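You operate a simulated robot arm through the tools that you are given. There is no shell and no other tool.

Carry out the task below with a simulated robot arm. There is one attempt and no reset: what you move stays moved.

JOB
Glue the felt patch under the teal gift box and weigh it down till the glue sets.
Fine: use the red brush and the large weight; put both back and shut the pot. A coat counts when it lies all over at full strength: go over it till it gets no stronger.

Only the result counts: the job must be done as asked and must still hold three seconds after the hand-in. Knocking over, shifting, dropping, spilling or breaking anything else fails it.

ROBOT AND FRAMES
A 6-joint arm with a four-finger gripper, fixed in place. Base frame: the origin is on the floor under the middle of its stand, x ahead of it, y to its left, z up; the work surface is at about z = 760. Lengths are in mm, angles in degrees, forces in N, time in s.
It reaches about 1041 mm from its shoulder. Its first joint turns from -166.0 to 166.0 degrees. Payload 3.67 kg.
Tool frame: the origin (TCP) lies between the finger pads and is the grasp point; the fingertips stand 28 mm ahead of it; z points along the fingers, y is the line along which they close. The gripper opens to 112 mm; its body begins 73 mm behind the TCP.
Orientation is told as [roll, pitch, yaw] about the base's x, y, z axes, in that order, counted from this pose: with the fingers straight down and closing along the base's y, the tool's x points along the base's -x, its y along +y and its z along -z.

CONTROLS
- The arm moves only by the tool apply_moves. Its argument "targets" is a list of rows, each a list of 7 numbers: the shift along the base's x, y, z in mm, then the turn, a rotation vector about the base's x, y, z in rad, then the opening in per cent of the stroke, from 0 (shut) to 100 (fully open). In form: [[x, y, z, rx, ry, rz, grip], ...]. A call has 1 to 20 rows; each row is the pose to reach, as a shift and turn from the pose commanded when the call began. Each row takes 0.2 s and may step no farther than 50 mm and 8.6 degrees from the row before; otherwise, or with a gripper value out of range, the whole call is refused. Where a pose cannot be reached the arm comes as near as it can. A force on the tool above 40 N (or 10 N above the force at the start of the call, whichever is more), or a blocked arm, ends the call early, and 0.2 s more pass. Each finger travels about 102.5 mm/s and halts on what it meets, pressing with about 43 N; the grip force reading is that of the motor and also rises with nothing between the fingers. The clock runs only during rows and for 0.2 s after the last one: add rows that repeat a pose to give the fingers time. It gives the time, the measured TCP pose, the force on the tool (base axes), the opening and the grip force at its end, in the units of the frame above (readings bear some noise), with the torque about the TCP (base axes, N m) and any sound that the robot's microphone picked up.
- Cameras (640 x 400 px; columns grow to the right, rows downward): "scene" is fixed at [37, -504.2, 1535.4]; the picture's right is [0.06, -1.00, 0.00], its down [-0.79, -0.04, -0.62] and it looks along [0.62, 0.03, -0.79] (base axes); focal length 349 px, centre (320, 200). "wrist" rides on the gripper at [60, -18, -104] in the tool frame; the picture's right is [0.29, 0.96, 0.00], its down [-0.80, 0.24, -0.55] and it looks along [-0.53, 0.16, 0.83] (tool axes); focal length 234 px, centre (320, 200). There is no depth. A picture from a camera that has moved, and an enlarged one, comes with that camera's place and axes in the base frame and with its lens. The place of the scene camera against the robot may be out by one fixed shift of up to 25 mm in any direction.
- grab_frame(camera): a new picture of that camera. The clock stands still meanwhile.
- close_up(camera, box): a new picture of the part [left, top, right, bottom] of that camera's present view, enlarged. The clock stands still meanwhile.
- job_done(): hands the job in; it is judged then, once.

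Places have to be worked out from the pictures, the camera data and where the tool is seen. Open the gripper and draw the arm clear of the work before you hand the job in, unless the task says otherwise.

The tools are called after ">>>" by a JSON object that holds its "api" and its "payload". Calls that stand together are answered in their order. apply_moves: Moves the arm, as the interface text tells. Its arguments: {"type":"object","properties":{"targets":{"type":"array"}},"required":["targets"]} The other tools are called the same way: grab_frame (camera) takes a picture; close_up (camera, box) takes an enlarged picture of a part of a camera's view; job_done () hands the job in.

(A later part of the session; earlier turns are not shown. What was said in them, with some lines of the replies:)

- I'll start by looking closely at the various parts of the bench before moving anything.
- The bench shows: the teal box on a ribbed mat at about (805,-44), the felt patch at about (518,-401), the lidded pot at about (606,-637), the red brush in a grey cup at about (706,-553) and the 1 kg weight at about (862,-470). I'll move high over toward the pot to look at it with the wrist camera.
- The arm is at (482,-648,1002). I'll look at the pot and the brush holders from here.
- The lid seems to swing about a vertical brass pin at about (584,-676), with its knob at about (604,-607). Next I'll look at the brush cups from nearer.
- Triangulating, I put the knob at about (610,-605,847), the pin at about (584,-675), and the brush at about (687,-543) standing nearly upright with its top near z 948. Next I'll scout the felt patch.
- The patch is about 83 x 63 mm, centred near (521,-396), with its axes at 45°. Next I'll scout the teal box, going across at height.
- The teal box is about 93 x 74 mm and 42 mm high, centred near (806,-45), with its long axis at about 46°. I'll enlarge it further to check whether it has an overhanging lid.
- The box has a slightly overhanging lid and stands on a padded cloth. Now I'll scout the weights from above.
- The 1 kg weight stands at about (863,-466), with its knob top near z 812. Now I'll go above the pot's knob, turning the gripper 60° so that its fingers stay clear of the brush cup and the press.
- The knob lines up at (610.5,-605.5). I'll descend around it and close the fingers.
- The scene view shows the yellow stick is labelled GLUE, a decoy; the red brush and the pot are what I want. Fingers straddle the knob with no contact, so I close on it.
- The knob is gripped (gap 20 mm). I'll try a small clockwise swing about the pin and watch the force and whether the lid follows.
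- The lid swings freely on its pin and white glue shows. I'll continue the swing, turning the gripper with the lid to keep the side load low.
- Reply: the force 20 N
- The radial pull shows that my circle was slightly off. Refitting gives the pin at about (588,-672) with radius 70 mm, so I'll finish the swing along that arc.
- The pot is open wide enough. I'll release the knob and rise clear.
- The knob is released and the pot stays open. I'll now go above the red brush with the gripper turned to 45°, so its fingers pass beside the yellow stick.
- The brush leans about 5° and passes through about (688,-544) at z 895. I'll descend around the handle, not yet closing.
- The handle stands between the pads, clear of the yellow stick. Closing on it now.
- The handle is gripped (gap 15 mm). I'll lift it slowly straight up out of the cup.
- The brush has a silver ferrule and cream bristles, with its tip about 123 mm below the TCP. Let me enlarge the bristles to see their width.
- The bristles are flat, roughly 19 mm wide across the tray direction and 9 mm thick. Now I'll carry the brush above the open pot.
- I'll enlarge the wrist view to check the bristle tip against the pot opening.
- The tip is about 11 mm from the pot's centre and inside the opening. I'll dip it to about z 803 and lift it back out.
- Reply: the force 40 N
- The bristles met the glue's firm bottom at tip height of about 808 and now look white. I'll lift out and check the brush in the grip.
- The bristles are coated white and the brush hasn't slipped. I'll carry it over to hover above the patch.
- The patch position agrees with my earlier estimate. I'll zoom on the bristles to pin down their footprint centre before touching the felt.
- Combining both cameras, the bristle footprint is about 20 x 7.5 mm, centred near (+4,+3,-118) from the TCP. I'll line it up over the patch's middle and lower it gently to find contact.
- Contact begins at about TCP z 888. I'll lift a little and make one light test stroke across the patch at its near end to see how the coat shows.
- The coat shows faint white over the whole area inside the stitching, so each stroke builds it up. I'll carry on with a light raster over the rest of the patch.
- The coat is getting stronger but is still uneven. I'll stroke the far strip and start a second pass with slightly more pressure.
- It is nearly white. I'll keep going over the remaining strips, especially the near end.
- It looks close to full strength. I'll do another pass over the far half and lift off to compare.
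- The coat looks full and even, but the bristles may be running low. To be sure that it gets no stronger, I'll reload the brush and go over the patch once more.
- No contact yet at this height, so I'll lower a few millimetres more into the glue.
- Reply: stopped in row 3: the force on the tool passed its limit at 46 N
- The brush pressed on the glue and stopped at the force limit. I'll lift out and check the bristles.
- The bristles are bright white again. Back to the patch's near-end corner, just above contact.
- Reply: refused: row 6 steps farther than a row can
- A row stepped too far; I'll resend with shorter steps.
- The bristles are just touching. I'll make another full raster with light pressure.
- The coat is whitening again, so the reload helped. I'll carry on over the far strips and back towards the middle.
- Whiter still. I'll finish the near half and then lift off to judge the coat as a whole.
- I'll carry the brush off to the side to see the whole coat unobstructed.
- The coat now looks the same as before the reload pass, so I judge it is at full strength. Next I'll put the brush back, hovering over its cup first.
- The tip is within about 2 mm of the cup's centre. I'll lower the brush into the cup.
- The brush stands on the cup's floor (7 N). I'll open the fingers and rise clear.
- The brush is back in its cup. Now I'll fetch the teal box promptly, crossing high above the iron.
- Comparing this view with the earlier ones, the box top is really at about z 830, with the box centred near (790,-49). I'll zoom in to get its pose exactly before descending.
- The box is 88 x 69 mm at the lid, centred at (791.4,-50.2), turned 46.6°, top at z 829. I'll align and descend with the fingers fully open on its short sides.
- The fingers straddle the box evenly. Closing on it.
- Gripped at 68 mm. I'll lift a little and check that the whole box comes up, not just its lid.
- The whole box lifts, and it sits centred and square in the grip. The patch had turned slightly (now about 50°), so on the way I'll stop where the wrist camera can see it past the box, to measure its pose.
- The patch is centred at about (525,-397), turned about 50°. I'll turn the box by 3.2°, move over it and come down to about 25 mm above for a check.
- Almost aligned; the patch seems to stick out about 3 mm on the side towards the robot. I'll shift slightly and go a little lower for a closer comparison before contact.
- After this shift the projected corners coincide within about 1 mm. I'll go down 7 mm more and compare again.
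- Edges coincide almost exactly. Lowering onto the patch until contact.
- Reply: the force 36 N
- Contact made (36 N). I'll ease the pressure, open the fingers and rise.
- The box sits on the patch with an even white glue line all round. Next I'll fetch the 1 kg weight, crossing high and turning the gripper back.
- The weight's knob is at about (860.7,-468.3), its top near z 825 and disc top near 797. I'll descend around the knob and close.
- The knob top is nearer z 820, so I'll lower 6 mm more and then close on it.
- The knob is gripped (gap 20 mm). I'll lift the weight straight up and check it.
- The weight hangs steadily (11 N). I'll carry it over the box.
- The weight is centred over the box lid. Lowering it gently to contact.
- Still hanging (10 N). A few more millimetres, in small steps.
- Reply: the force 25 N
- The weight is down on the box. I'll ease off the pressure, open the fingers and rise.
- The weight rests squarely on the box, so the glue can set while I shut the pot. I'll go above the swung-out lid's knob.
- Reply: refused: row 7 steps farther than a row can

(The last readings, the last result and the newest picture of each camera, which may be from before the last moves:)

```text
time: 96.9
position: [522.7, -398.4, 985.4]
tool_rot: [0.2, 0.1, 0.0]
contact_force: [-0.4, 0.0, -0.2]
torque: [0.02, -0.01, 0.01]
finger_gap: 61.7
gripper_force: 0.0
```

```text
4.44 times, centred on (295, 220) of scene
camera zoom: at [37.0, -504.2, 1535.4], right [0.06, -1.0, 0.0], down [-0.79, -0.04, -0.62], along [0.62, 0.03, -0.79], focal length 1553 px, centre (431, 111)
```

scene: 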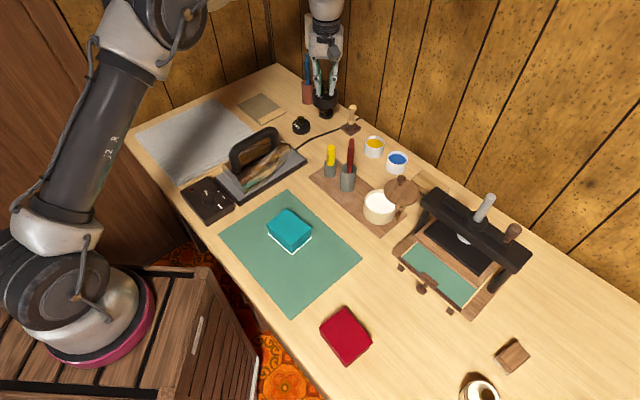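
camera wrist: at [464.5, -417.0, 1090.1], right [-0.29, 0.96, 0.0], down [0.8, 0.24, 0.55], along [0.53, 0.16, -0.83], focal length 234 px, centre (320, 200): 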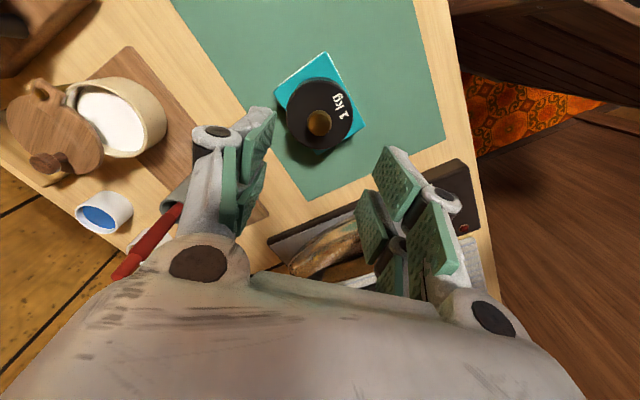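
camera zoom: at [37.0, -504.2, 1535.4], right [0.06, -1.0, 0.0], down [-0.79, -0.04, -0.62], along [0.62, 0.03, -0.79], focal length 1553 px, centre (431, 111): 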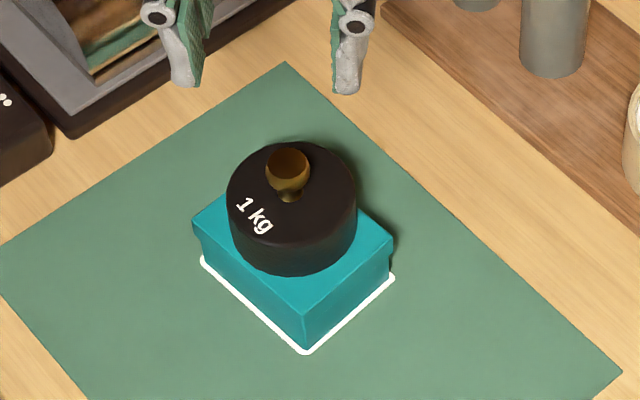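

One row was too long; resending with an extra row.

>>> {"api": "apply_moves", "payload": {"targets": [[10, -20, 40, 0, 0, 0, 55], [28, -58, 45, 0, 0, 0, 55], [46, -96, 45, 0, 0, 0, 55], [64, -134, 45, 0, 0, -0.02, 55], [82, -172, 45, 0, 0, -0.03, 55], [100, -210, 45, 0, 0, -0.05, 55], [118, -246, 45, 0, 0, -0.06, 55], [135, -277, 45, 0, 0, -0.06, 55], [135, -277, 0, 0, 0, -0.06, 55], [135, -277, -45, 0, 0, -0.06, 55]]}}

>>> {"api": "grab_frame", "payload": {"camera": "wrist"}}

>>> {"api": "close_up", "payload": {"camera": "wrist", "box": [220, 40, 440, 200]}}

>>> {"api": "close_up", "payload": {"camera": "scene", "box": [250, 175, 340, 265]}}

```text
time: 99.1
position: [659.8, -674.5, 941.5]
tool_rot: [0.1, 0.1, -3.4]
contact_force: [0.1, -0.1, 0.4]
torque: [-0.05, -0.03, -0.01]
finger_gap: 61.7
gripper_force: 0.1
```

```text
taken
camera wrist: at [599.0, -689.9, 1045.5], right [-0.23, 0.97, 0.0], down [0.81, 0.19, 0.55], along [0.54, 0.13, -0.83], focal length 234 px, centre (320, 200)
```

wrist: 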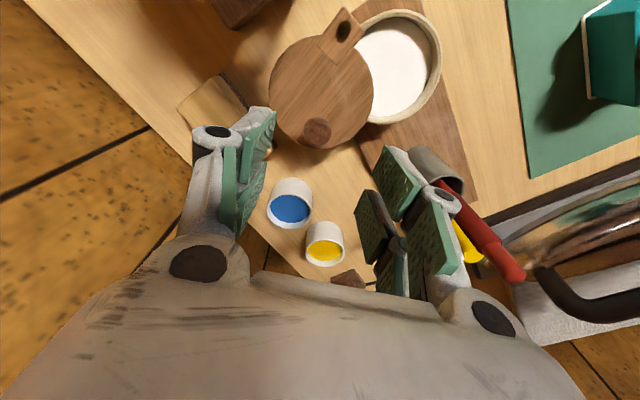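

```text
2.50 times, centred on (330, 120) of wrist
camera zoom: at [599.0, -689.9, 1045.5], right [-0.23, 0.97, 0.0], down [0.81, 0.19, 0.55], along [0.54, 0.13, -0.83], focal length 585 px, centre (295, 400)
```

zoom: 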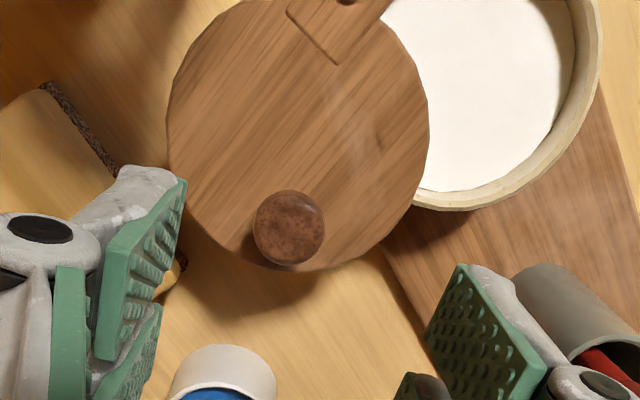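

```text
4.44 times, centred on (295, 220) of scene
camera zoom: at [37.0, -504.2, 1535.4], right [0.06, -1.0, 0.0], down [-0.79, -0.04, -0.62], along [0.62, 0.03, -0.79], focal length 1553 px, centre (431, 111)
```

zoom: 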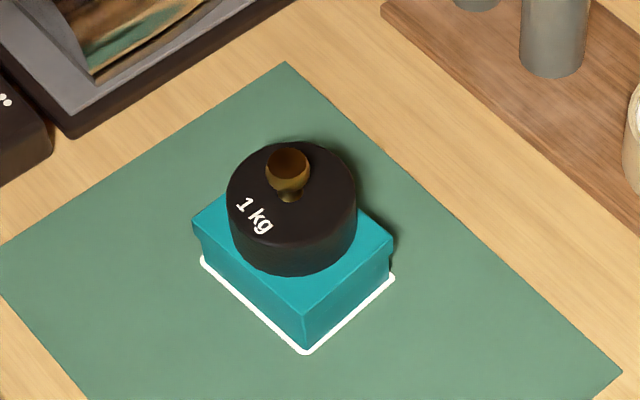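

The knob is at about (658,-677). I'll descend and grip it.

>>> {"api": "apply_moves", "payload": {"targets": [[-1.5, -2.5, -35, 0, 0, 0, 55], [-1.5, -2.5, -60, 0, 0, 0, 55], [-1.5, -2.5, -71.5, 0, 0, 0, 55], [-1.5, -2.5, -71.5, 0, 0, 0, 30], [-1.5, -2.5, -71.5, 0, 0, 0, 10], [-1.5, -2.5, -71.5, 0, 0, 0, 0], [-1.5, -2.5, -71.5, 0, 0, 0, 0]]}}

>>> {"api": "close_up", "payload": {"camera": "wrist", "box": [220, 0, 440, 220]}}

```text
time: 100.7
position: [657.3, -677.2, 869.6]
tool_rot: [0.2, 0.0, -3.3]
contact_force: [0.9, -1.1, -1.9]
torque: [-0.07, -0.12, 0.08]
finger_gap: 20.8
gripper_force: 45.4
```

```text
1.82 times, centred on (330, 110) of wrist
camera zoom: at [597.6, -692.5, 973.3], right [-0.23, 0.97, 0.0], down [0.81, 0.19, 0.55], along [0.54, 0.13, -0.83], focal length 426 px, centre (302, 364)
```

zoom: 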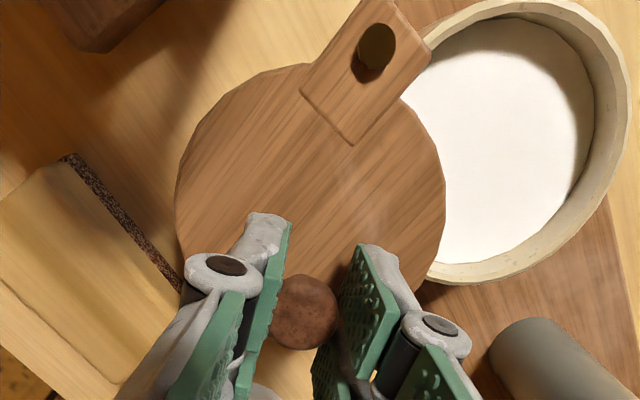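

Gripped. I'll swing the lid back along the fitted arc, first half.

>>> {"api": "apply_moves", "payload": {"targets": [[0.15, 6.0, 0, 0, 0, 0.083, 0], [-0.22, 12.11, 0, 0, 0, 0.166, 0], [-1.13, 18.16, 0, 0, 0, 0.249, 0], [-2.56, 24.12, 0, 0, 0, 0.332, 0], [-4.5, 29.93, 0, 0, 0, 0.415, 0], [-6.94, 35.54, 0, 0, 0, 0.498, 0], [-9.87, 40.93, 0, 0, 0, 0.581, 0], [-13.25, 46.03, 0, 0, 0, 0.664, 0]]}}

>>> {"api": "close_up", "payload": {"camera": "wrist", "box": [220, 0, 440, 220]}}

>>> {"api": "close_up", "payload": {"camera": "scene", "box": [330, 130, 440, 230]}}

```text
time: 102.5
position: [644.1, -631.3, 869.4]
tool_rot: [0.1, 0.0, 34.7]
contact_force: [-2.4, -3.2, -4.4]
torque: [-0.1, 0.05, 0.05]
finger_gap: 20.6
gripper_force: 44.7
```

```text
1.82 times, centred on (330, 110) of wrist
camera zoom: at [606.5, -681.4, 973.3], right [-0.78, 0.62, 0.0], down [0.52, 0.65, 0.55], along [0.34, 0.43, -0.83], focal length 426 px, centre (302, 364)
```

zoom: 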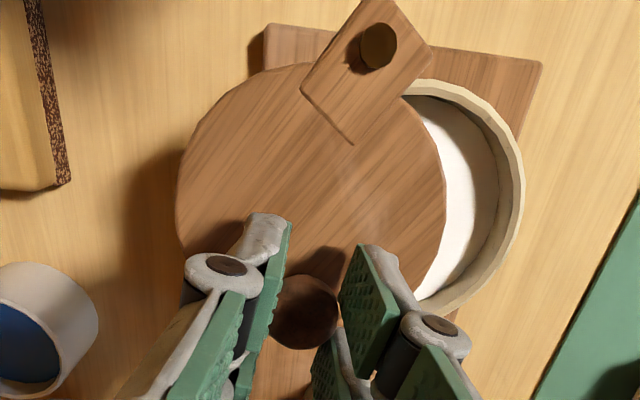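

```text
4.00 times, centred on (385, 180) of scene
camera zoom: at [37.0, -504.2, 1535.4], right [0.06, -1.0, 0.0], down [-0.79, -0.04, -0.62], along [0.62, 0.03, -0.79], focal length 1397 px, centre (60, 280)
```

zoom: 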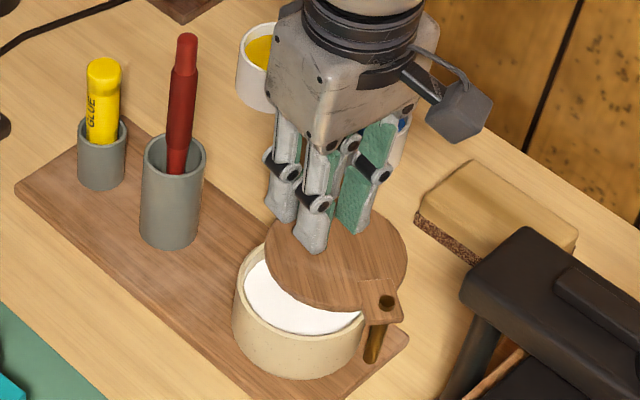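

Smooth, with little force. Second half of the swing to the closed position.

>>> {"api": "apply_moves", "payload": {"targets": [[-3.81, 4.8, 0, 0, 0, 0.083, 0], [-8.02, 9.24, 0, 0, 0, 0.166, 0], [-12.61, 13.3, 0, 0, 0, 0.249, 0], [-17.53, 16.94, 0, 0, 0, 0.332, 0], [-22.76, 20.14, 0, 0, 0, 0.415, 0], [-28.24, 22.87, 0, 0, 0, 0.498, 0], [-33.93, 25.11, 0, 0, 0, 0.58, 0]]}}

>>> {"api": "close_up", "payload": {"camera": "wrist", "box": [220, 0, 440, 220]}}

>>> {"api": "close_up", "payload": {"camera": "scene", "box": [330, 130, 440, 230]}}

```text
time: 104.1
position: [611.0, -606.6, 868.7]
tool_rot: [0.1, 0.0, 68.0]
contact_force: [6.4, 6.7, -3.1]
torque: [0.09, -0.12, 0.16]
finger_gap: 20.4
gripper_force: 44.8
```

```text
1.82 times, centred on (330, 110) of wrist
camera zoom: at [606.5, -668.6, 973.3], right [-1.0, 0.09, 0.0], down [0.08, 0.83, 0.55], along [0.05, 0.55, -0.83], focal length 426 px, centre (302, 364)
```

zoom: 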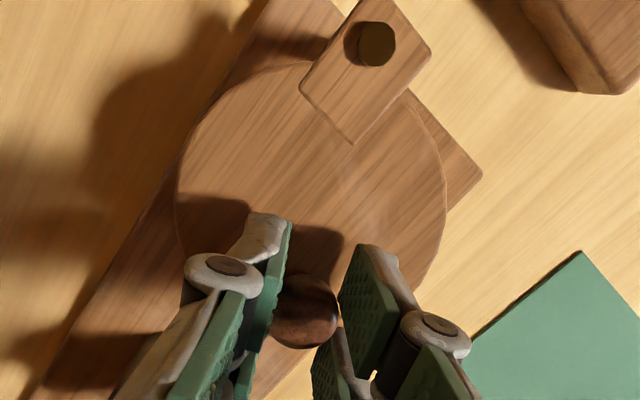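

```text
4.00 times, centred on (385, 180) of scene
camera zoom: at [37.0, -504.2, 1535.4], right [0.06, -1.0, 0.0], down [-0.79, -0.04, -0.62], along [0.62, 0.03, -0.79], focal length 1397 px, centre (60, 280)
```

zoom: 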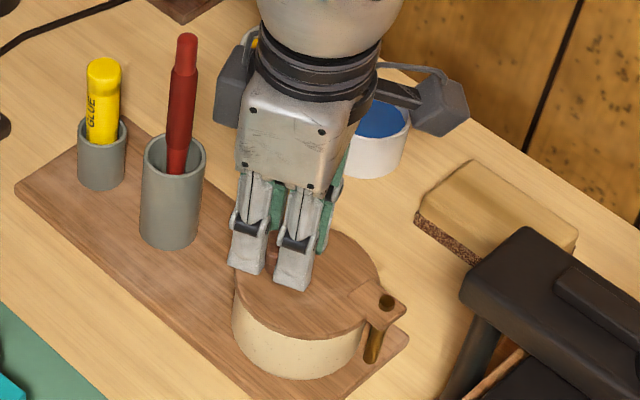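

The knob is back at its starting spot and the pot looks shut. I'll release and rise, then check.

>>> {"api": "apply_moves", "payload": {"targets": [[0.3, 0.8, 0, 0, 0, 0, 0], [0.3, 0.8, 0, 0, 0, 0, 25], [0.3, 0.8, 0, 0, 0, 0, 50], [0.3, 0.8, 0, 0, 0, 0, 50], [0.3, 0.8, 35, 0, 0, 0, 50], [0.3, 0.8, 80, 0, 0, 0, 50], [0.3, 0.8, 120, 0, 0, 0, 50]]}}

>>> {"api": "close_up", "payload": {"camera": "wrist", "box": [220, 0, 440, 220]}}

>>> {"api": "close_up", "payload": {"camera": "scene", "box": [330, 130, 440, 230]}}

>>> {"api": "close_up", "payload": {"camera": "scene", "box": [250, 175, 340, 265]}}

```text
time: 105.7
position: [611.1, -605.9, 988.8]
tool_rot: [0.2, 0.0, 67.9]
contact_force: [0.2, -0.4, 0.3]
torque: [0.0, 0.02, -0.03]
finger_gap: 56.2
gripper_force: 0.1
```

```text
1.82 times, centred on (330, 110) of wrist
camera zoom: at [606.5, -669.2, 1093.4], right [-1.0, 0.09, 0.0], down [0.08, 0.83, 0.55], along [0.05, 0.55, -0.83], focal length 426 px, centre (302, 364)
```

zoom: 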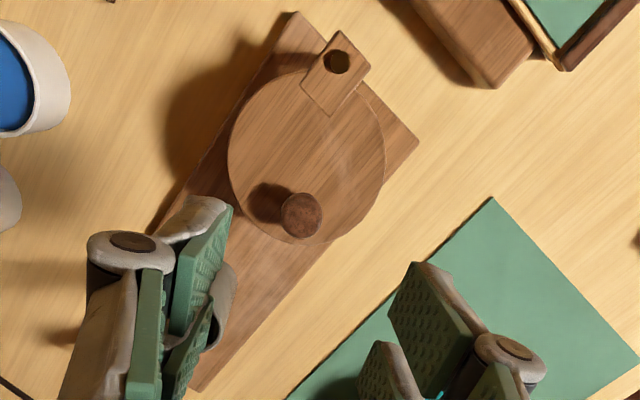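

```text
4.00 times, centred on (385, 180) of scene
camera zoom: at [37.0, -504.2, 1535.4], right [0.06, -1.0, 0.0], down [-0.79, -0.04, -0.62], along [0.62, 0.03, -0.79], focal length 1397 px, centre (60, 280)
```

zoom: 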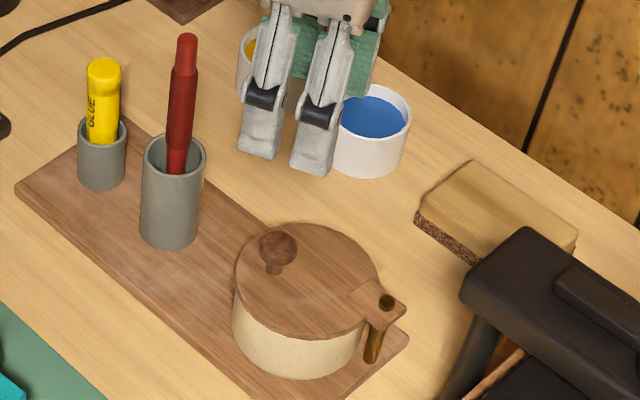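

```text
4.44 times, centred on (295, 220) of scene
camera zoom: at [37.0, -504.2, 1535.4], right [0.06, -1.0, 0.0], down [-0.79, -0.04, -0.62], along [0.62, 0.03, -0.79], focal length 1553 px, centre (431, 111)
```

zoom: 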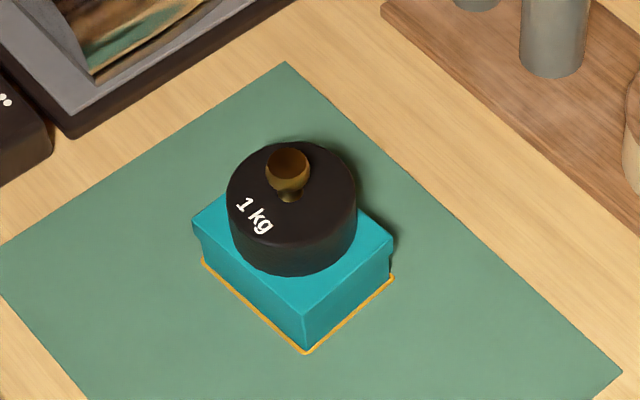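

The pot is shut as at the start. The glue line has turned from white to amber, which suggests it is setting; I'll go above the weight and watch whether it changes further.

>>> {"api": "apply_moves", "payload": {"targets": [[-9, 21, 0, 0, 0, -0.119, 55], [-18, 42, 0, 0, 0, -0.238, 55], [-27, 63, 0, 0, 0, -0.357, 55], [-36, 84, 0, 0, 0, -0.476, 55], [-45, 105, 0, 0, 0, -0.595, 55], [-54, 126, 0, 0, 0, -0.714, 55], [-63, 147, 0, 0, 0, -0.833, 55], [-72, 168, 0, 0, 0, -0.952, 55], [-80, 189, 0, 0, 0, -1.07, 55], [-87.4, 207.6, 0, 0, 0, -1.186, 55]]}}

>>> {"api": "close_up", "payload": {"camera": "scene", "box": [250, 175, 340, 265]}}

>>> {"api": "close_up", "payload": {"camera": "wrist", "box": [220, 20, 440, 180]}}

```text
time: 107.9
position: [525.4, -397.3, 989.7]
tool_rot: [0.2, -0.1, -0.2]
contact_force: [0.1, 0.4, 0.0]
torque: [-0.02, 0.0, -0.01]
finger_gap: 61.9
gripper_force: 0.1
```

```text
4.44 times, centred on (295, 220) of scene
camera zoom: at [37.0, -504.2, 1535.4], right [0.06, -1.0, 0.0], down [-0.79, -0.04, -0.62], along [0.62, 0.03, -0.79], focal length 1553 px, centre (431, 111)
```

zoom: 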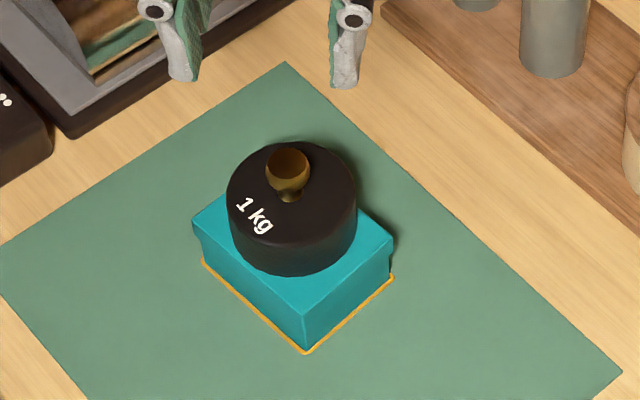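

```text
2.50 times, centred on (330, 100) of wrist
camera zoom: at [465.0, -416.0, 1093.5], right [-0.28, 0.96, 0.0], down [0.8, 0.24, 0.55], along [0.53, 0.16, -0.83], focal length 585 px, centre (295, 450)
```

zoom: 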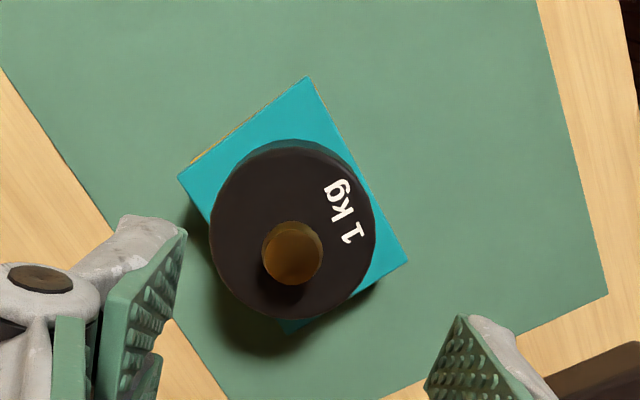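

The glue line is amber now. I'll wait some seconds longer under the weight and see whether it changes again.

>>> {"api": "apply_moves", "payload": {"targets": [[0, 0, 0, 0, 0, 0, 55], [0, 0, 0, 0, 0, 0, 55], [0, 0, 0, 0, 0, 0, 55], [0, 0, 0, 0, 0, 0, 55], [0, 0, 0, 0, 0, 0, 55], [0, 0, 0, 0, 0, 0, 55], [0, 0, 0, 0, 0, 0, 55], [0, 0, 0, 0, 0, 0, 55], [0, 0, 0, 0, 0, 0, 55], [0, 0, 0, 0, 0, 0, 55], [0, 0, 0, 0, 0, 0, 55], [0, 0, 0, 0, 0, 0, 55], [0, 0, 0, 0, 0, 0, 55], [0, 0, 0, 0, 0, 0, 55], [0, 0, 0, 0, 0, 0, 55], [0, 0, 0, 0, 0, 0, 55], [0, 0, 0, 0, 0, 0, 55], [0, 0, 0, 0, 0, 0, 55], [0, 0, 0, 0, 0, 0, 55], [0, 0, 0, 0, 0, 0, 55]]}}

>>> {"api": "close_up", "payload": {"camera": "scene", "box": [270, 215, 320, 265]}}

```text
time: 112.1
position: [524.6, -396.2, 988.8]
tool_rot: [0.1, 0.0, -0.1]
contact_force: [-0.2, -0.6, 0.2]
torque: [0.0, 0.02, -0.03]
finger_gap: 61.7
gripper_force: 0.0
```

```text
8.00 times, centred on (295, 240) of scene
camera zoom: at [37.0, -504.2, 1535.4], right [0.06, -1.0, 0.0], down [-0.79, -0.04, -0.62], along [0.62, 0.03, -0.79], focal length 2795 px, centre (520, -120)
```

zoom: 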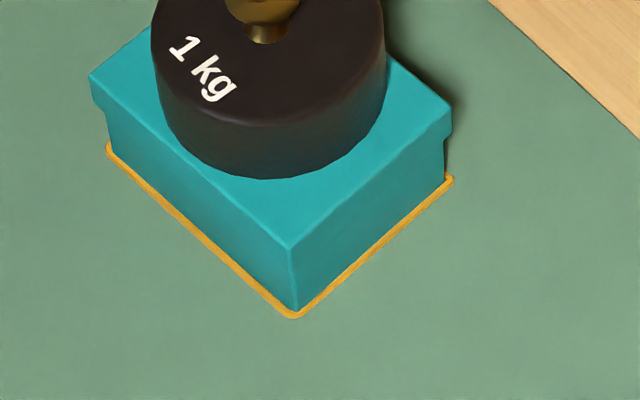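

Still amber. I'll give it another eight seconds to see whether amber is the final state.

>>> {"api": "apply_moves", "payload": {"targets": [[0, 0, 0, 0, 0, 0, 55], [0, 0, 0, 0, 0, 0, 55], [0, 0, 0, 0, 0, 0, 55], [0, 0, 0, 0, 0, 0, 55], [0, 0, 0, 0, 0, 0, 55], [0, 0, 0, 0, 0, 0, 55], [0, 0, 0, 0, 0, 0, 55], [0, 0, 0, 0, 0, 0, 55], [0, 0, 0, 0, 0, 0, 55], [0, 0, 0, 0, 0, 0, 55], [0, 0, 0, 0, 0, 0, 55], [0, 0, 0, 0, 0, 0, 55], [0, 0, 0, 0, 0, 0, 55], [0, 0, 0, 0, 0, 0, 55], [0, 0, 0, 0, 0, 0, 55], [0, 0, 0, 0, 0, 0, 55], [0, 0, 0, 0, 0, 0, 55], [0, 0, 0, 0, 0, 0, 55], [0, 0, 0, 0, 0, 0, 55], [0, 0, 0, 0, 0, 0, 55]]}}

>>> {"api": "close_up", "payload": {"camera": "scene", "box": [270, 215, 320, 265]}}

>>> {"api": "apply_moves", "payload": {"targets": [[0, 0, 0, 0, 0, 0, 55], [0, 0, 0, 0, 0, 0, 55], [0, 0, 0, 0, 0, 0, 55], [0, 0, 0, 0, 0, 0, 55], [0, 0, 0, 0, 0, 0, 55], [0, 0, 0, 0, 0, 0, 55], [0, 0, 0, 0, 0, 0, 55], [0, 0, 0, 0, 0, 0, 55], [0, 0, 0, 0, 0, 0, 55], [0, 0, 0, 0, 0, 0, 55], [0, 0, 0, 0, 0, 0, 55], [0, 0, 0, 0, 0, 0, 55], [0, 0, 0, 0, 0, 0, 55], [0, 0, 0, 0, 0, 0, 55], [0, 0, 0, 0, 0, 0, 55], [0, 0, 0, 0, 0, 0, 55], [0, 0, 0, 0, 0, 0, 55], [0, 0, 0, 0, 0, 0, 55], [0, 0, 0, 0, 0, 0, 55], [0, 0, 0, 0, 0, 0, 55]]}}

>>> {"api": "close_up", "payload": {"camera": "scene", "box": [270, 215, 320, 265]}}

```text
time: 116.3
position: [522.6, -397.6, 991.1]
tool_rot: [0.1, 0.0, 0.0]
contact_force: [0.6, 0.9, 0.6]
torque: [0.01, -0.01, 0.01]
finger_gap: 61.6
gripper_force: 0.1
```

```text
8.00 times, centred on (295, 240) of scene
camera zoom: at [37.0, -504.2, 1535.4], right [0.06, -1.0, 0.0], down [-0.79, -0.04, -0.62], along [0.62, 0.03, -0.79], focal length 2795 px, centre (520, -120)
```

zoom: 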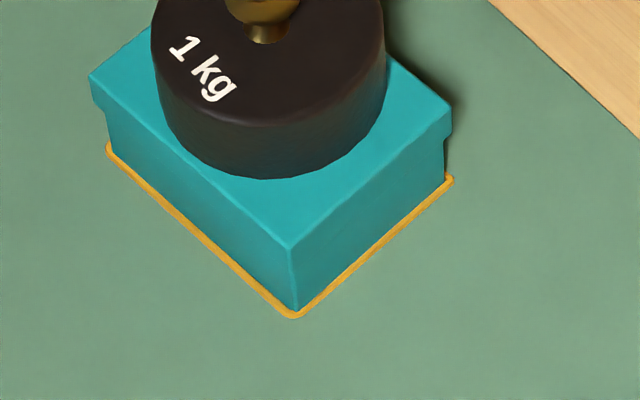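

```text
time: 120.5
position: [522.8, -397.5, 989.4]
tool_rot: [0.1, 0.0, -0.1]
contact_force: [-0.4, -0.2, 0.2]
torque: [0.0, -0.02, 0.02]
finger_gap: 61.7
gripper_force: 0.0
```

```text
8.00 times, centred on (295, 240) of scene
camera zoom: at [37.0, -504.2, 1535.4], right [0.06, -1.0, 0.0], down [-0.79, -0.04, -0.62], along [0.62, 0.03, -0.79], focal length 2795 px, centre (520, -120)
```

zoom: 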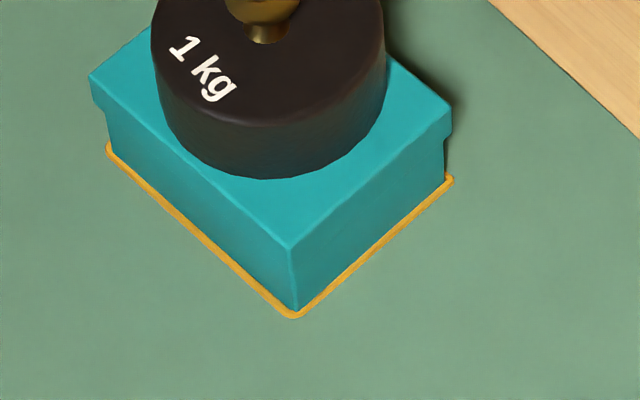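

The line stays amber. There's no hurry, so I'll wait about 24 s more to rule out a further stage in the setting.

>>> {"api": "apply_moves", "payload": {"targets": [[0, 0, 0, 0, 0, 0, 55], [0, 0, 0, 0, 0, 0, 55], [0, 0, 0, 0, 0, 0, 55], [0, 0, 0, 0, 0, 0, 55], [0, 0, 0, 0, 0, 0, 55], [0, 0, 0, 0, 0, 0, 55], [0, 0, 0, 0, 0, 0, 55], [0, 0, 0, 0, 0, 0, 55], [0, 0, 0, 0, 0, 0, 55], [0, 0, 0, 0, 0, 0, 55], [0, 0, 0, 0, 0, 0, 55], [0, 0, 0, 0, 0, 0, 55], [0, 0, 0, 0, 0, 0, 55], [0, 0, 0, 0, 0, 0, 55], [0, 0, 0, 0, 0, 0, 55], [0, 0, 0, 0, 0, 0, 55], [0, 0, 0, 0, 0, 0, 55], [0, 0, 0, 0, 0, 0, 55], [0, 0, 0, 0, 0, 0, 55], [0, 0, 0, 0, 0, 0, 55]]}}

>>> {"api": "apply_moves", "payload": {"targets": [[0, 0, 0, 0, 0, 0, 55], [0, 0, 0, 0, 0, 0, 55], [0, 0, 0, 0, 0, 0, 55], [0, 0, 0, 0, 0, 0, 55], [0, 0, 0, 0, 0, 0, 55], [0, 0, 0, 0, 0, 0, 55], [0, 0, 0, 0, 0, 0, 55], [0, 0, 0, 0, 0, 0, 55], [0, 0, 0, 0, 0, 0, 55], [0, 0, 0, 0, 0, 0, 55], [0, 0, 0, 0, 0, 0, 55], [0, 0, 0, 0, 0, 0, 55], [0, 0, 0, 0, 0, 0, 55], [0, 0, 0, 0, 0, 0, 55], [0, 0, 0, 0, 0, 0, 55], [0, 0, 0, 0, 0, 0, 55], [0, 0, 0, 0, 0, 0, 55], [0, 0, 0, 0, 0, 0, 55], [0, 0, 0, 0, 0, 0, 55], [0, 0, 0, 0, 0, 0, 55]]}}

>>> {"api": "apply_moves", "payload": {"targets": [[0, 0, 0, 0, 0, 0, 55], [0, 0, 0, 0, 0, 0, 55], [0, 0, 0, 0, 0, 0, 55], [0, 0, 0, 0, 0, 0, 55], [0, 0, 0, 0, 0, 0, 55], [0, 0, 0, 0, 0, 0, 55], [0, 0, 0, 0, 0, 0, 55], [0, 0, 0, 0, 0, 0, 55], [0, 0, 0, 0, 0, 0, 55], [0, 0, 0, 0, 0, 0, 55], [0, 0, 0, 0, 0, 0, 55], [0, 0, 0, 0, 0, 0, 55], [0, 0, 0, 0, 0, 0, 55], [0, 0, 0, 0, 0, 0, 55], [0, 0, 0, 0, 0, 0, 55], [0, 0, 0, 0, 0, 0, 55], [0, 0, 0, 0, 0, 0, 55], [0, 0, 0, 0, 0, 0, 55], [0, 0, 0, 0, 0, 0, 55], [0, 0, 0, 0, 0, 0, 55]]}}

>>> {"api": "close_up", "payload": {"camera": "scene", "box": [270, 215, 320, 265]}}

>>> {"api": "apply_moves", "payload": {"targets": [[0, 0, 0, 0, 0, 0, 55], [0, 0, 0, 0, 0, 0, 55], [0, 0, 0, 0, 0, 0, 55], [0, 0, 0, 0, 0, 0, 55], [0, 0, 0, 0, 0, 0, 55], [0, 0, 0, 0, 0, 0, 55], [0, 0, 0, 0, 0, 0, 55], [0, 0, 0, 0, 0, 0, 55], [0, 0, 0, 0, 0, 0, 55], [0, 0, 0, 0, 0, 0, 55], [0, 0, 0, 0, 0, 0, 55], [0, 0, 0, 0, 0, 0, 55], [0, 0, 0, 0, 0, 0, 55], [0, 0, 0, 0, 0, 0, 55], [0, 0, 0, 0, 0, 0, 55], [0, 0, 0, 0, 0, 0, 55], [0, 0, 0, 0, 0, 0, 55], [0, 0, 0, 0, 0, 0, 55], [0, 0, 0, 0, 0, 0, 55], [0, 0, 0, 0, 0, 0, 55]]}}

>>> {"api": "apply_moves", "payload": {"targets": [[0, 0, 0, 0, 0, 0, 55], [0, 0, 0, 0, 0, 0, 55], [0, 0, 0, 0, 0, 0, 55], [0, 0, 0, 0, 0, 0, 55], [0, 0, 0, 0, 0, 0, 55], [0, 0, 0, 0, 0, 0, 55], [0, 0, 0, 0, 0, 0, 55], [0, 0, 0, 0, 0, 0, 55], [0, 0, 0, 0, 0, 0, 55], [0, 0, 0, 0, 0, 0, 55], [0, 0, 0, 0, 0, 0, 55], [0, 0, 0, 0, 0, 0, 55], [0, 0, 0, 0, 0, 0, 55], [0, 0, 0, 0, 0, 0, 55], [0, 0, 0, 0, 0, 0, 55], [0, 0, 0, 0, 0, 0, 55], [0, 0, 0, 0, 0, 0, 55], [0, 0, 0, 0, 0, 0, 55], [0, 0, 0, 0, 0, 0, 55], [0, 0, 0, 0, 0, 0, 55]]}}

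>>> {"api": "apply_moves", "payload": {"targets": [[0, 0, 0, 0, 0, 0, 55], [0, 0, 0, 0, 0, 0, 55], [0, 0, 0, 0, 0, 0, 55], [0, 0, 0, 0, 0, 0, 55], [0, 0, 0, 0, 0, 0, 55], [0, 0, 0, 0, 0, 0, 55], [0, 0, 0, 0, 0, 0, 55], [0, 0, 0, 0, 0, 0, 55], [0, 0, 0, 0, 0, 0, 55], [0, 0, 0, 0, 0, 0, 55], [0, 0, 0, 0, 0, 0, 55], [0, 0, 0, 0, 0, 0, 55], [0, 0, 0, 0, 0, 0, 55], [0, 0, 0, 0, 0, 0, 55], [0, 0, 0, 0, 0, 0, 55], [0, 0, 0, 0, 0, 0, 55], [0, 0, 0, 0, 0, 0, 55], [0, 0, 0, 0, 0, 0, 55], [0, 0, 0, 0, 0, 0, 55], [0, 0, 0, 0, 0, 0, 55]]}}

>>> {"api": "close_up", "payload": {"camera": "scene", "box": [270, 215, 320, 265]}}

```text
time: 124.7
position: [524.1, -397.2, 988.5]
tool_rot: [0.1, 0.1, -0.1]
contact_force: [0.3, 0.4, -0.8]
torque: [-0.02, 0.02, 0.0]
finger_gap: 61.6
gripper_force: 0.0
```

```text
time: 128.9
position: [524.4, -397.6, 990.1]
tool_rot: [0.0, 0.0, 0.0]
contact_force: [-0.1, -0.7, 0.2]
torque: [0.02, 0.01, -0.01]
finger_gap: 61.6
gripper_force: 0.0
```

```text
time: 133.1
position: [523.7, -398.5, 991.3]
tool_rot: [0.2, 0.0, 0.0]
contact_force: [-0.4, -0.7, 0.2]
torque: [0.0, -0.03, -0.01]
finger_gap: 61.6
gripper_force: 0.1
```

```text
8.00 times, centred on (295, 240) of scene
camera zoom: at [37.0, -504.2, 1535.4], right [0.06, -1.0, 0.0], down [-0.79, -0.04, -0.62], along [0.62, 0.03, -0.79], focal length 2795 px, centre (520, -120)
```

zoom: 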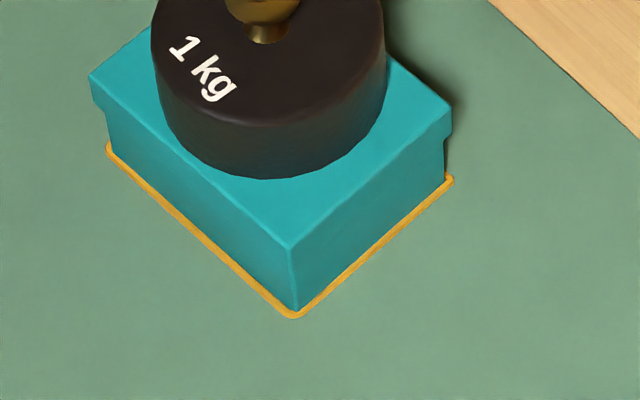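

```text
time: 137.3
position: [524.1, -398.3, 990.9]
tool_rot: [0.1, 0.0, -0.1]
contact_force: [-0.7, 0.7, 0.6]
torque: [0.0, -0.01, 0.04]
finger_gap: 61.7
gripper_force: 0.0
```

```text
time: 141.5
position: [524.4, -397.4, 990.2]
tool_rot: [0.1, 0.0, -0.1]
contact_force: [0.7, 0.2, -0.4]
torque: [-0.01, 0.0, 0.03]
finger_gap: 61.7
gripper_force: 0.0
```

```text
time: 145.7
position: [523.9, -396.6, 989.1]
tool_rot: [0.1, 0.1, -0.1]
contact_force: [0.0, 0.4, 0.1]
torque: [-0.02, 0.01, -0.01]
finger_gap: 61.7
gripper_force: 0.0
```

```text
8.00 times, centred on (295, 240) of scene
camera zoom: at [37.0, -504.2, 1535.4], right [0.06, -1.0, 0.0], down [-0.79, -0.04, -0.62], along [0.62, 0.03, -0.79], focal length 2795 px, centre (520, -120)
```

zoom: 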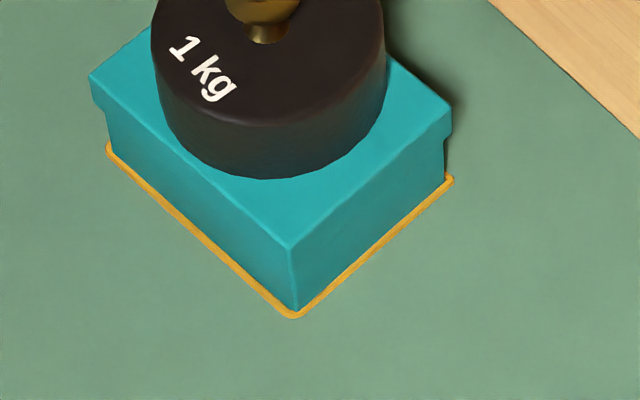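

Amber has held steady for 40 s, so the glue is set. I'll take the weight by its knob again.

>>> {"api": "apply_moves", "payload": {"targets": [[0.8, 0, -40, 0, 0, 0, 55], [0.8, 0, -80, 0, 0, 0, 55], [0.8, 0, -110, 0, 0, 0, 55], [0.8, 0, -110, 0, 0, 0, 30], [0.8, 0, -110, 0, 0, 0, 10], [0.8, 0, -110, 0, 0, 0, 0], [0.8, 0, -110, 0, 0, 0, 0]]}}

>>> {"api": "close_up", "payload": {"camera": "scene", "box": [250, 175, 340, 265]}}

```text
time: 147.3
position: [525.2, -397.4, 878.7]
tool_rot: [0.1, 0.0, 0.0]
contact_force: [0.9, -0.8, 0.5]
torque: [0.07, -0.07, -0.02]
finger_gap: 20.2
gripper_force: 42.9
```

```text
4.44 times, centred on (295, 220) of scene
camera zoom: at [37.0, -504.2, 1535.4], right [0.06, -1.0, 0.0], down [-0.79, -0.04, -0.62], along [0.62, 0.03, -0.79], focal length 1553 px, centre (431, 111)
```

zoom: 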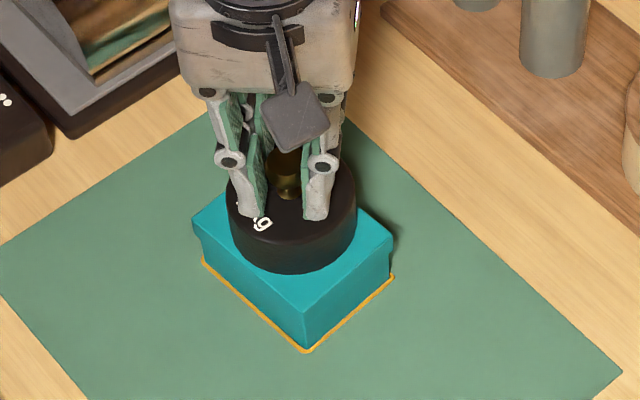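

Gripped again. I'll lift the weight and carry it back over its place.

>>> {"api": "apply_moves", "payload": {"targets": [[0, 0, 10, 0, 0, 0, 0], [0, 0, 45, 0, 0, 0, 0], [0, 0, 90, 0, 0, 0, 0], [10, -2, 125, 0, 0, 0, 0], [50, -10, 125, 0, 0, 0, 0], [93, -19, 125, 0, 0, 0, 0], [136, -28, 125, 0, 0, 0, 0], [179, -37, 125, 0, 0, 0, 0], [222, -46, 125, 0, 0, 0, 0], [265, -55, 125, 0, 0, 0, 0], [305, -63, 125, 0, 0, 0, 0], [337, -70, 115, 0, 0, 0, 0], [337, -70, 70, 0, 0, 0, 0], [337, -70, 25, 0, 0, 0, 0], [337, -70, 0, 0, 0, 0, 0]]}}

>>> {"api": "close_up", "payload": {"camera": "scene", "box": [250, 175, 340, 265]}}

>>> {"api": "close_up", "payload": {"camera": "scene", "box": [280, 80, 380, 180]}}

>>> {"api": "grab_frame", "payload": {"camera": "wrist"}}

```text
time: 150.5
position: [860.9, -466.6, 877.7]
tool_rot: [0.0, 0.0, 0.0]
contact_force: [-0.4, 0.4, -8.9]
torque: [-0.01, -0.05, -0.01]
finger_gap: 20.5
gripper_force: 43.0
```

```text
4.44 times, centred on (295, 220) of scene
camera zoom: at [37.0, -504.2, 1535.4], right [0.06, -1.0, 0.0], down [-0.79, -0.04, -0.62], along [0.62, 0.03, -0.79], focal length 1553 px, centre (431, 111)
```

zoom: 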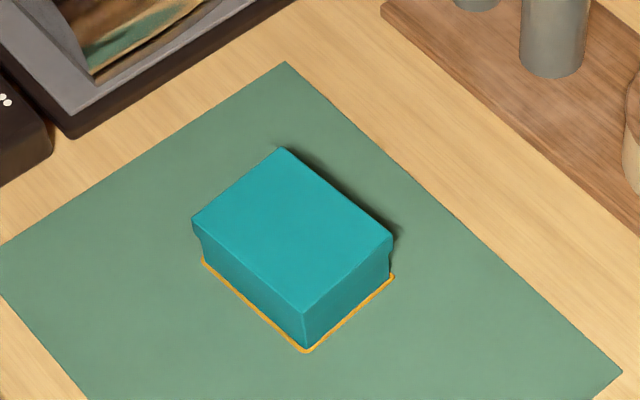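

```text
4.00 times, centred on (330, 130) of scene
camera zoom: at [37.0, -504.2, 1535.4], right [0.06, -1.0, 0.0], down [-0.79, -0.04, -0.62], along [0.62, 0.03, -0.79], focal length 1397 px, centre (280, 480)
```

zoom: 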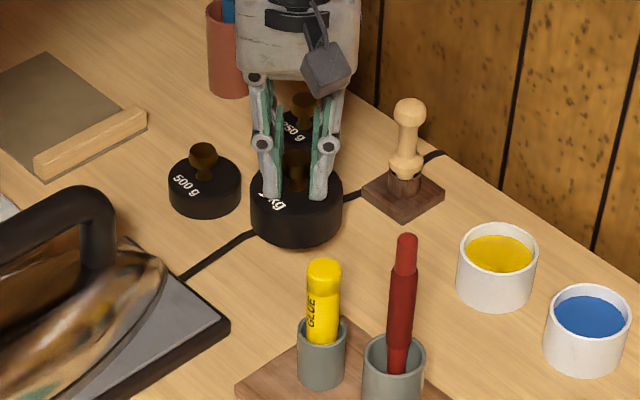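

```text
taken
camera wrist: at [802.0, -486.0, 982.0], right [-0.29, 0.96, 0.0], down [0.8, 0.24, 0.55], along [0.53, 0.16, -0.83], focal length 234 px, centre (320, 200)
```

wrist: 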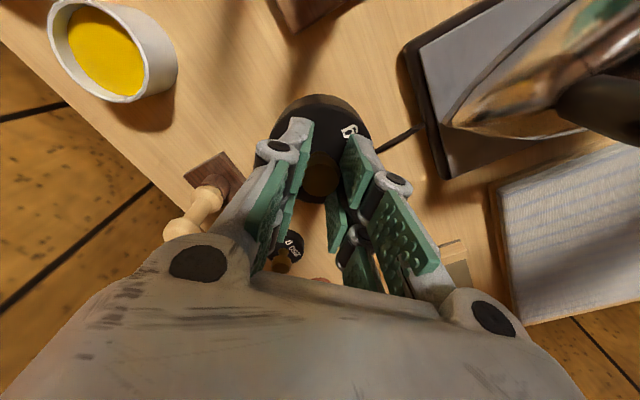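

Everything is lined up. Lowering the weight to the bench.

>>> {"api": "apply_moves", "payload": {"targets": [[0, 0, -25, 0, 0, 0, 0], [0, 0, -43, 0, 0, 0, 0], [0, 0, -50, 0, 0, 0, 0]]}}

>>> {"api": "close_up", "payload": {"camera": "scene", "box": [280, 80, 380, 180]}}

```text
time: 151.3
position: [860.9, -467.5, 828.2]
tool_rot: [0.0, -0.1, 0.0]
contact_force: [-0.1, 0.7, -9.1]
torque: [0.01, -0.01, 0.02]
finger_gap: 20.3
gripper_force: 42.8
```

```text
4.00 times, centred on (330, 130) of scene
camera zoom: at [37.0, -504.2, 1535.4], right [0.06, -1.0, 0.0], down [-0.79, -0.04, -0.62], along [0.62, 0.03, -0.79], focal length 1397 px, centre (280, 480)
```

zoom: 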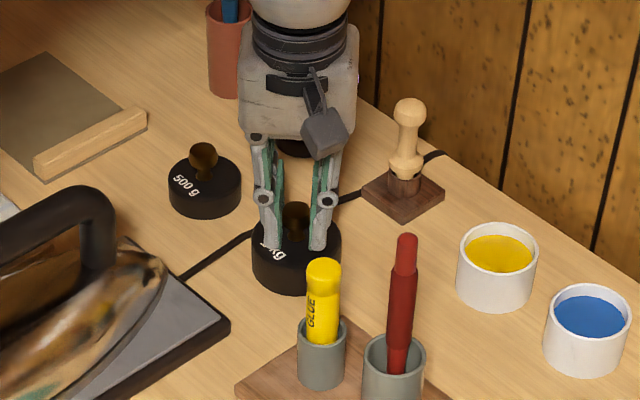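

Still hanging (9 N), just above the bench; two to four millimetres more.

>>> {"api": "apply_moves", "payload": {"targets": [[0, 0, -1.5, 0, 0, 0, 0], [0, 0, -2.5, 0, 0, 0, 0], [0, 0, -3, 0, 0, 0, 0]]}}

```text
time: 152.1
position: [860.6, -468.2, 828.1]
tool_rot: [0.0, -0.1, -0.2]
contact_force: [-6.6, 2.4, 9.6]
torque: [0.27, -0.25, 0.06]
finger_gap: 20.5
gripper_force: 43.2
```

The weight is on the bench. I'll ease off, open and rise clear.

>>> {"api": "apply_moves", "payload": {"targets": [[0, 0, 1, 0, 0, 0, 0], [0, 0, 2, 0, 0, 0, 0], [0, 0, 2, 0, 0, 0, 30], [0, 0, 2, 0, 0, 0, 55], [0, 0, 2, 0, 0, 0, 55], [0, 0, 40, 0, 0, 0, 55], [0, 0, 85, 0, 0, 0, 55], [0, 0, 130, 0, 0, 0, 55], [0, 0, 170, 0, 0, 0, 55]]}}

>>> {"api": "close_up", "payload": {"camera": "scene", "box": [280, 80, 380, 180]}}

>>> {"api": "grab_frame", "payload": {"camera": "wrist"}}

```text
time: 154.1
position: [861.2, -468.2, 995.7]
tool_rot: [0.1, 0.1, -0.2]
contact_force: [0.9, -0.3, -0.6]
torque: [0.01, 0.05, -0.02]
finger_gap: 61.8
gripper_force: 0.1
```

```text
4.00 times, centred on (330, 130) of scene
camera zoom: at [37.0, -504.2, 1535.4], right [0.06, -1.0, 0.0], down [-0.79, -0.04, -0.62], along [0.62, 0.03, -0.79], focal length 1397 px, centre (280, 480)
```

zoom: 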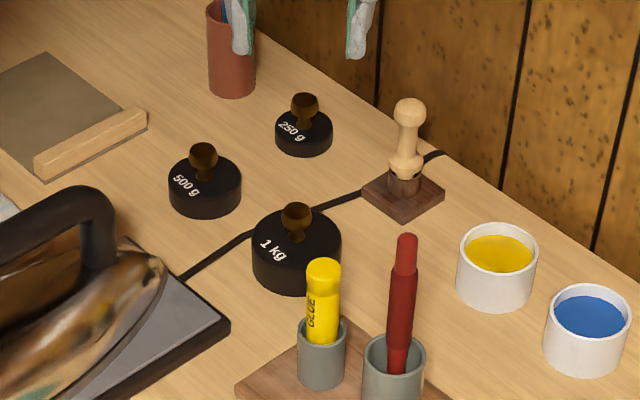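

```text
taken
camera wrist: at [803.1, -487.3, 1100.4], right [-0.29, 0.96, 0.0], down [0.8, 0.24, 0.55], along [0.53, 0.16, -0.83], focal length 234 px, centre (320, 200)
```

wrist: 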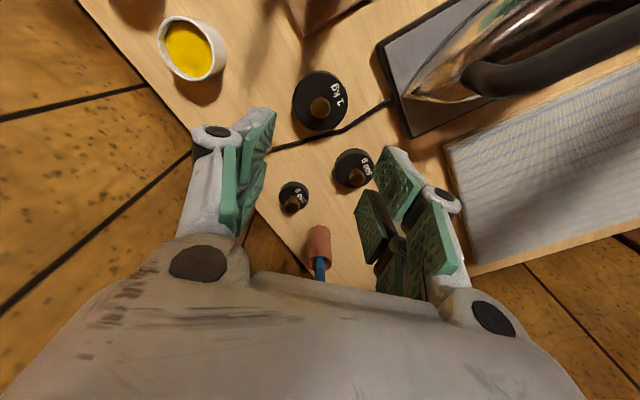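

The weight stands where it was. I'll draw the arm up and back to its starting pose with the gripper open, then do a final check of everything.

>>> {"api": "apply_moves", "payload": {"targets": [[0, 0, 45, 0, 0, 0, 70], [-20, 7, 85, 0, 0, 0, 100], [-55, 20, 115, 0, 0, 0, 100], [-95, 35, 135, 0, 0, 0, 100], [-138, 51, 150, 0, 0, 0, 100], [-181, 67, 160, 0, 0, 0, 100], [-224, 83, 170, 0, 0, 0, 100], [-267, 99, 180, 0, 0, 0, 100], [-310, 115, 190, 0, 0, 0, 100], [-353, 131, 195, 0, 0, 0, 100], [-396, 147, 195, 0, 0, 0, 100], [-435, 160, 195, 0, 0, 0, 100]]}}

>>> {"api": "grab_frame", "payload": {"camera": "scene"}}

>>> {"api": "close_up", "payload": {"camera": "scene", "box": [280, 80, 440, 240]}}

>>> {"api": "close_up", "payload": {"camera": "scene", "box": [260, 205, 330, 275]}}

>>> {"api": "grab_frame", "payload": {"camera": "wrist"}}

```text
time: 156.7
position: [425.6, -307.4, 1191.1]
tool_rot: [0.0, 0.0, -0.1]
contact_force: [0.3, -0.6, 0.1]
torque: [0.03, 0.05, 0.02]
finger_gap: 112.1
gripper_force: 0.1
```

```text
taken
```

scene: 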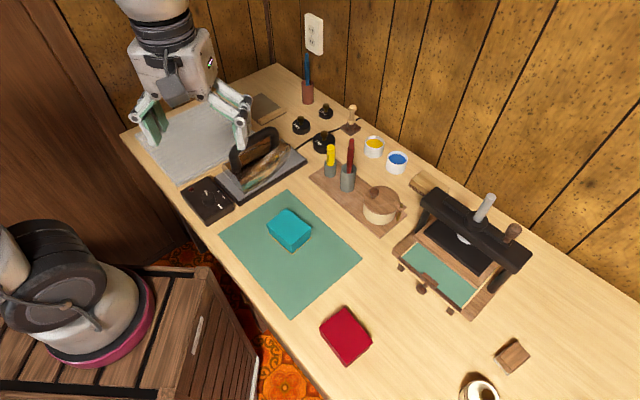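

```text
2.50 times, centred on (360, 160) of scene
camera zoom: at [37.0, -504.2, 1535.4], right [0.06, -1.0, 0.0], down [-0.79, -0.04, -0.62], along [0.62, 0.03, -0.79], focal length 873 px, centre (220, 300)
```

zoom: 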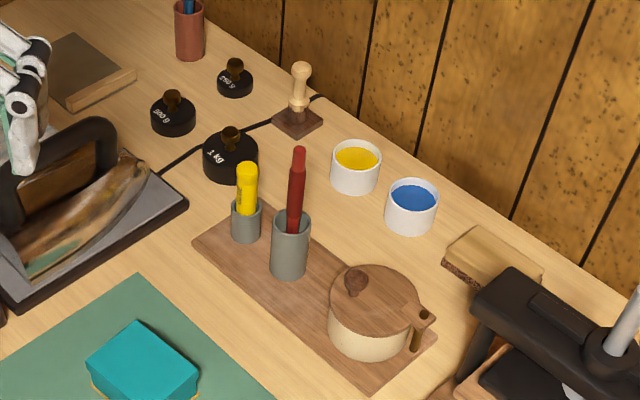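

```text
5.71 times, centred on (295, 240) of scene
camera zoom: at [37.0, -504.2, 1535.4], right [0.06, -1.0, 0.0], down [-0.79, -0.04, -0.62], along [0.62, 0.03, -0.79], focal length 1996 px, centre (463, -29)
```

zoom: 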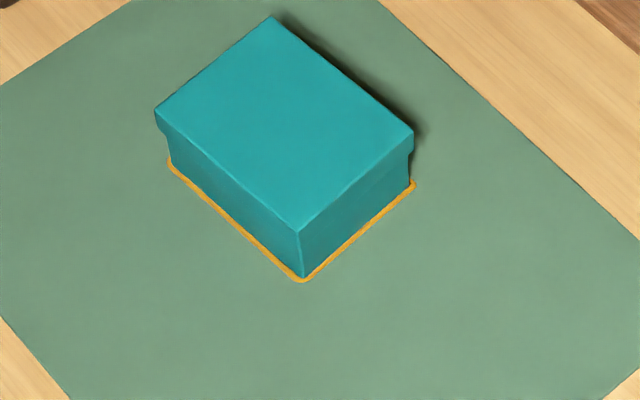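

```text
taken
camera wrist: at [366.7, -326.6, 1295.7], right [-0.29, 0.96, 0.0], down [0.8, 0.24, 0.55], along [0.53, 0.16, -0.83], focal length 234 px, centre (320, 200)
```

wrist: 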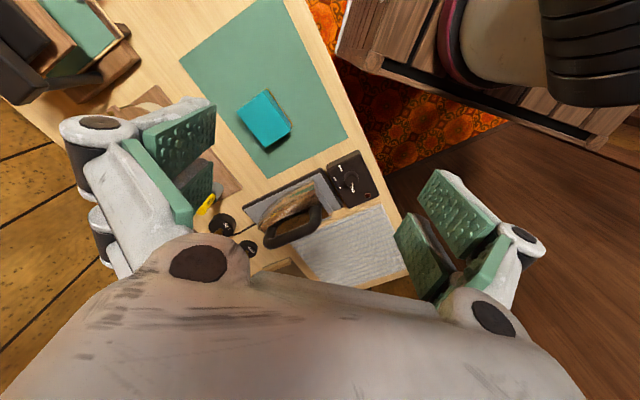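

The final views match the opening scene: pot shut, red brush in its cup, 1 kg weight in its place and nothing else moved. The box stands on the patch with a set amber glue line, and the arm is clear with its gripper open, so I'm handing the job in.

>>> {"api": "job_done", "payload": {}}

```text
The job is handed in.
```

I glued the felt patch under the teal gift box and handed the job in. I don't have the judge's verdict.

- **Coat:** I brushed glue all over the patch with the red brush. I then reloaded the brush and went over it again until it looked no whiter. Strength is judged by eye from the camera pictures.
- **Patch:** It turned about 5° under the brush strokes, so I turned the box to match it. Where I could see the bottom edges, box and patch lined up within about 1–2 mm.
- **Setting:** The 1 kg weight stood on the box for about 50 seconds. The glue line turned from white to amber and then stayed amber for 40 seconds, which I took as set. I did not lift the box to test the bond.
- **Putting back:** The red brush is in its cup, the weight is where it stood, and the pot lid is shut.

The box is still on the green mat where it was glued; the job did not say to move it back. Nothing else on the bench looks moved in the final pictures.
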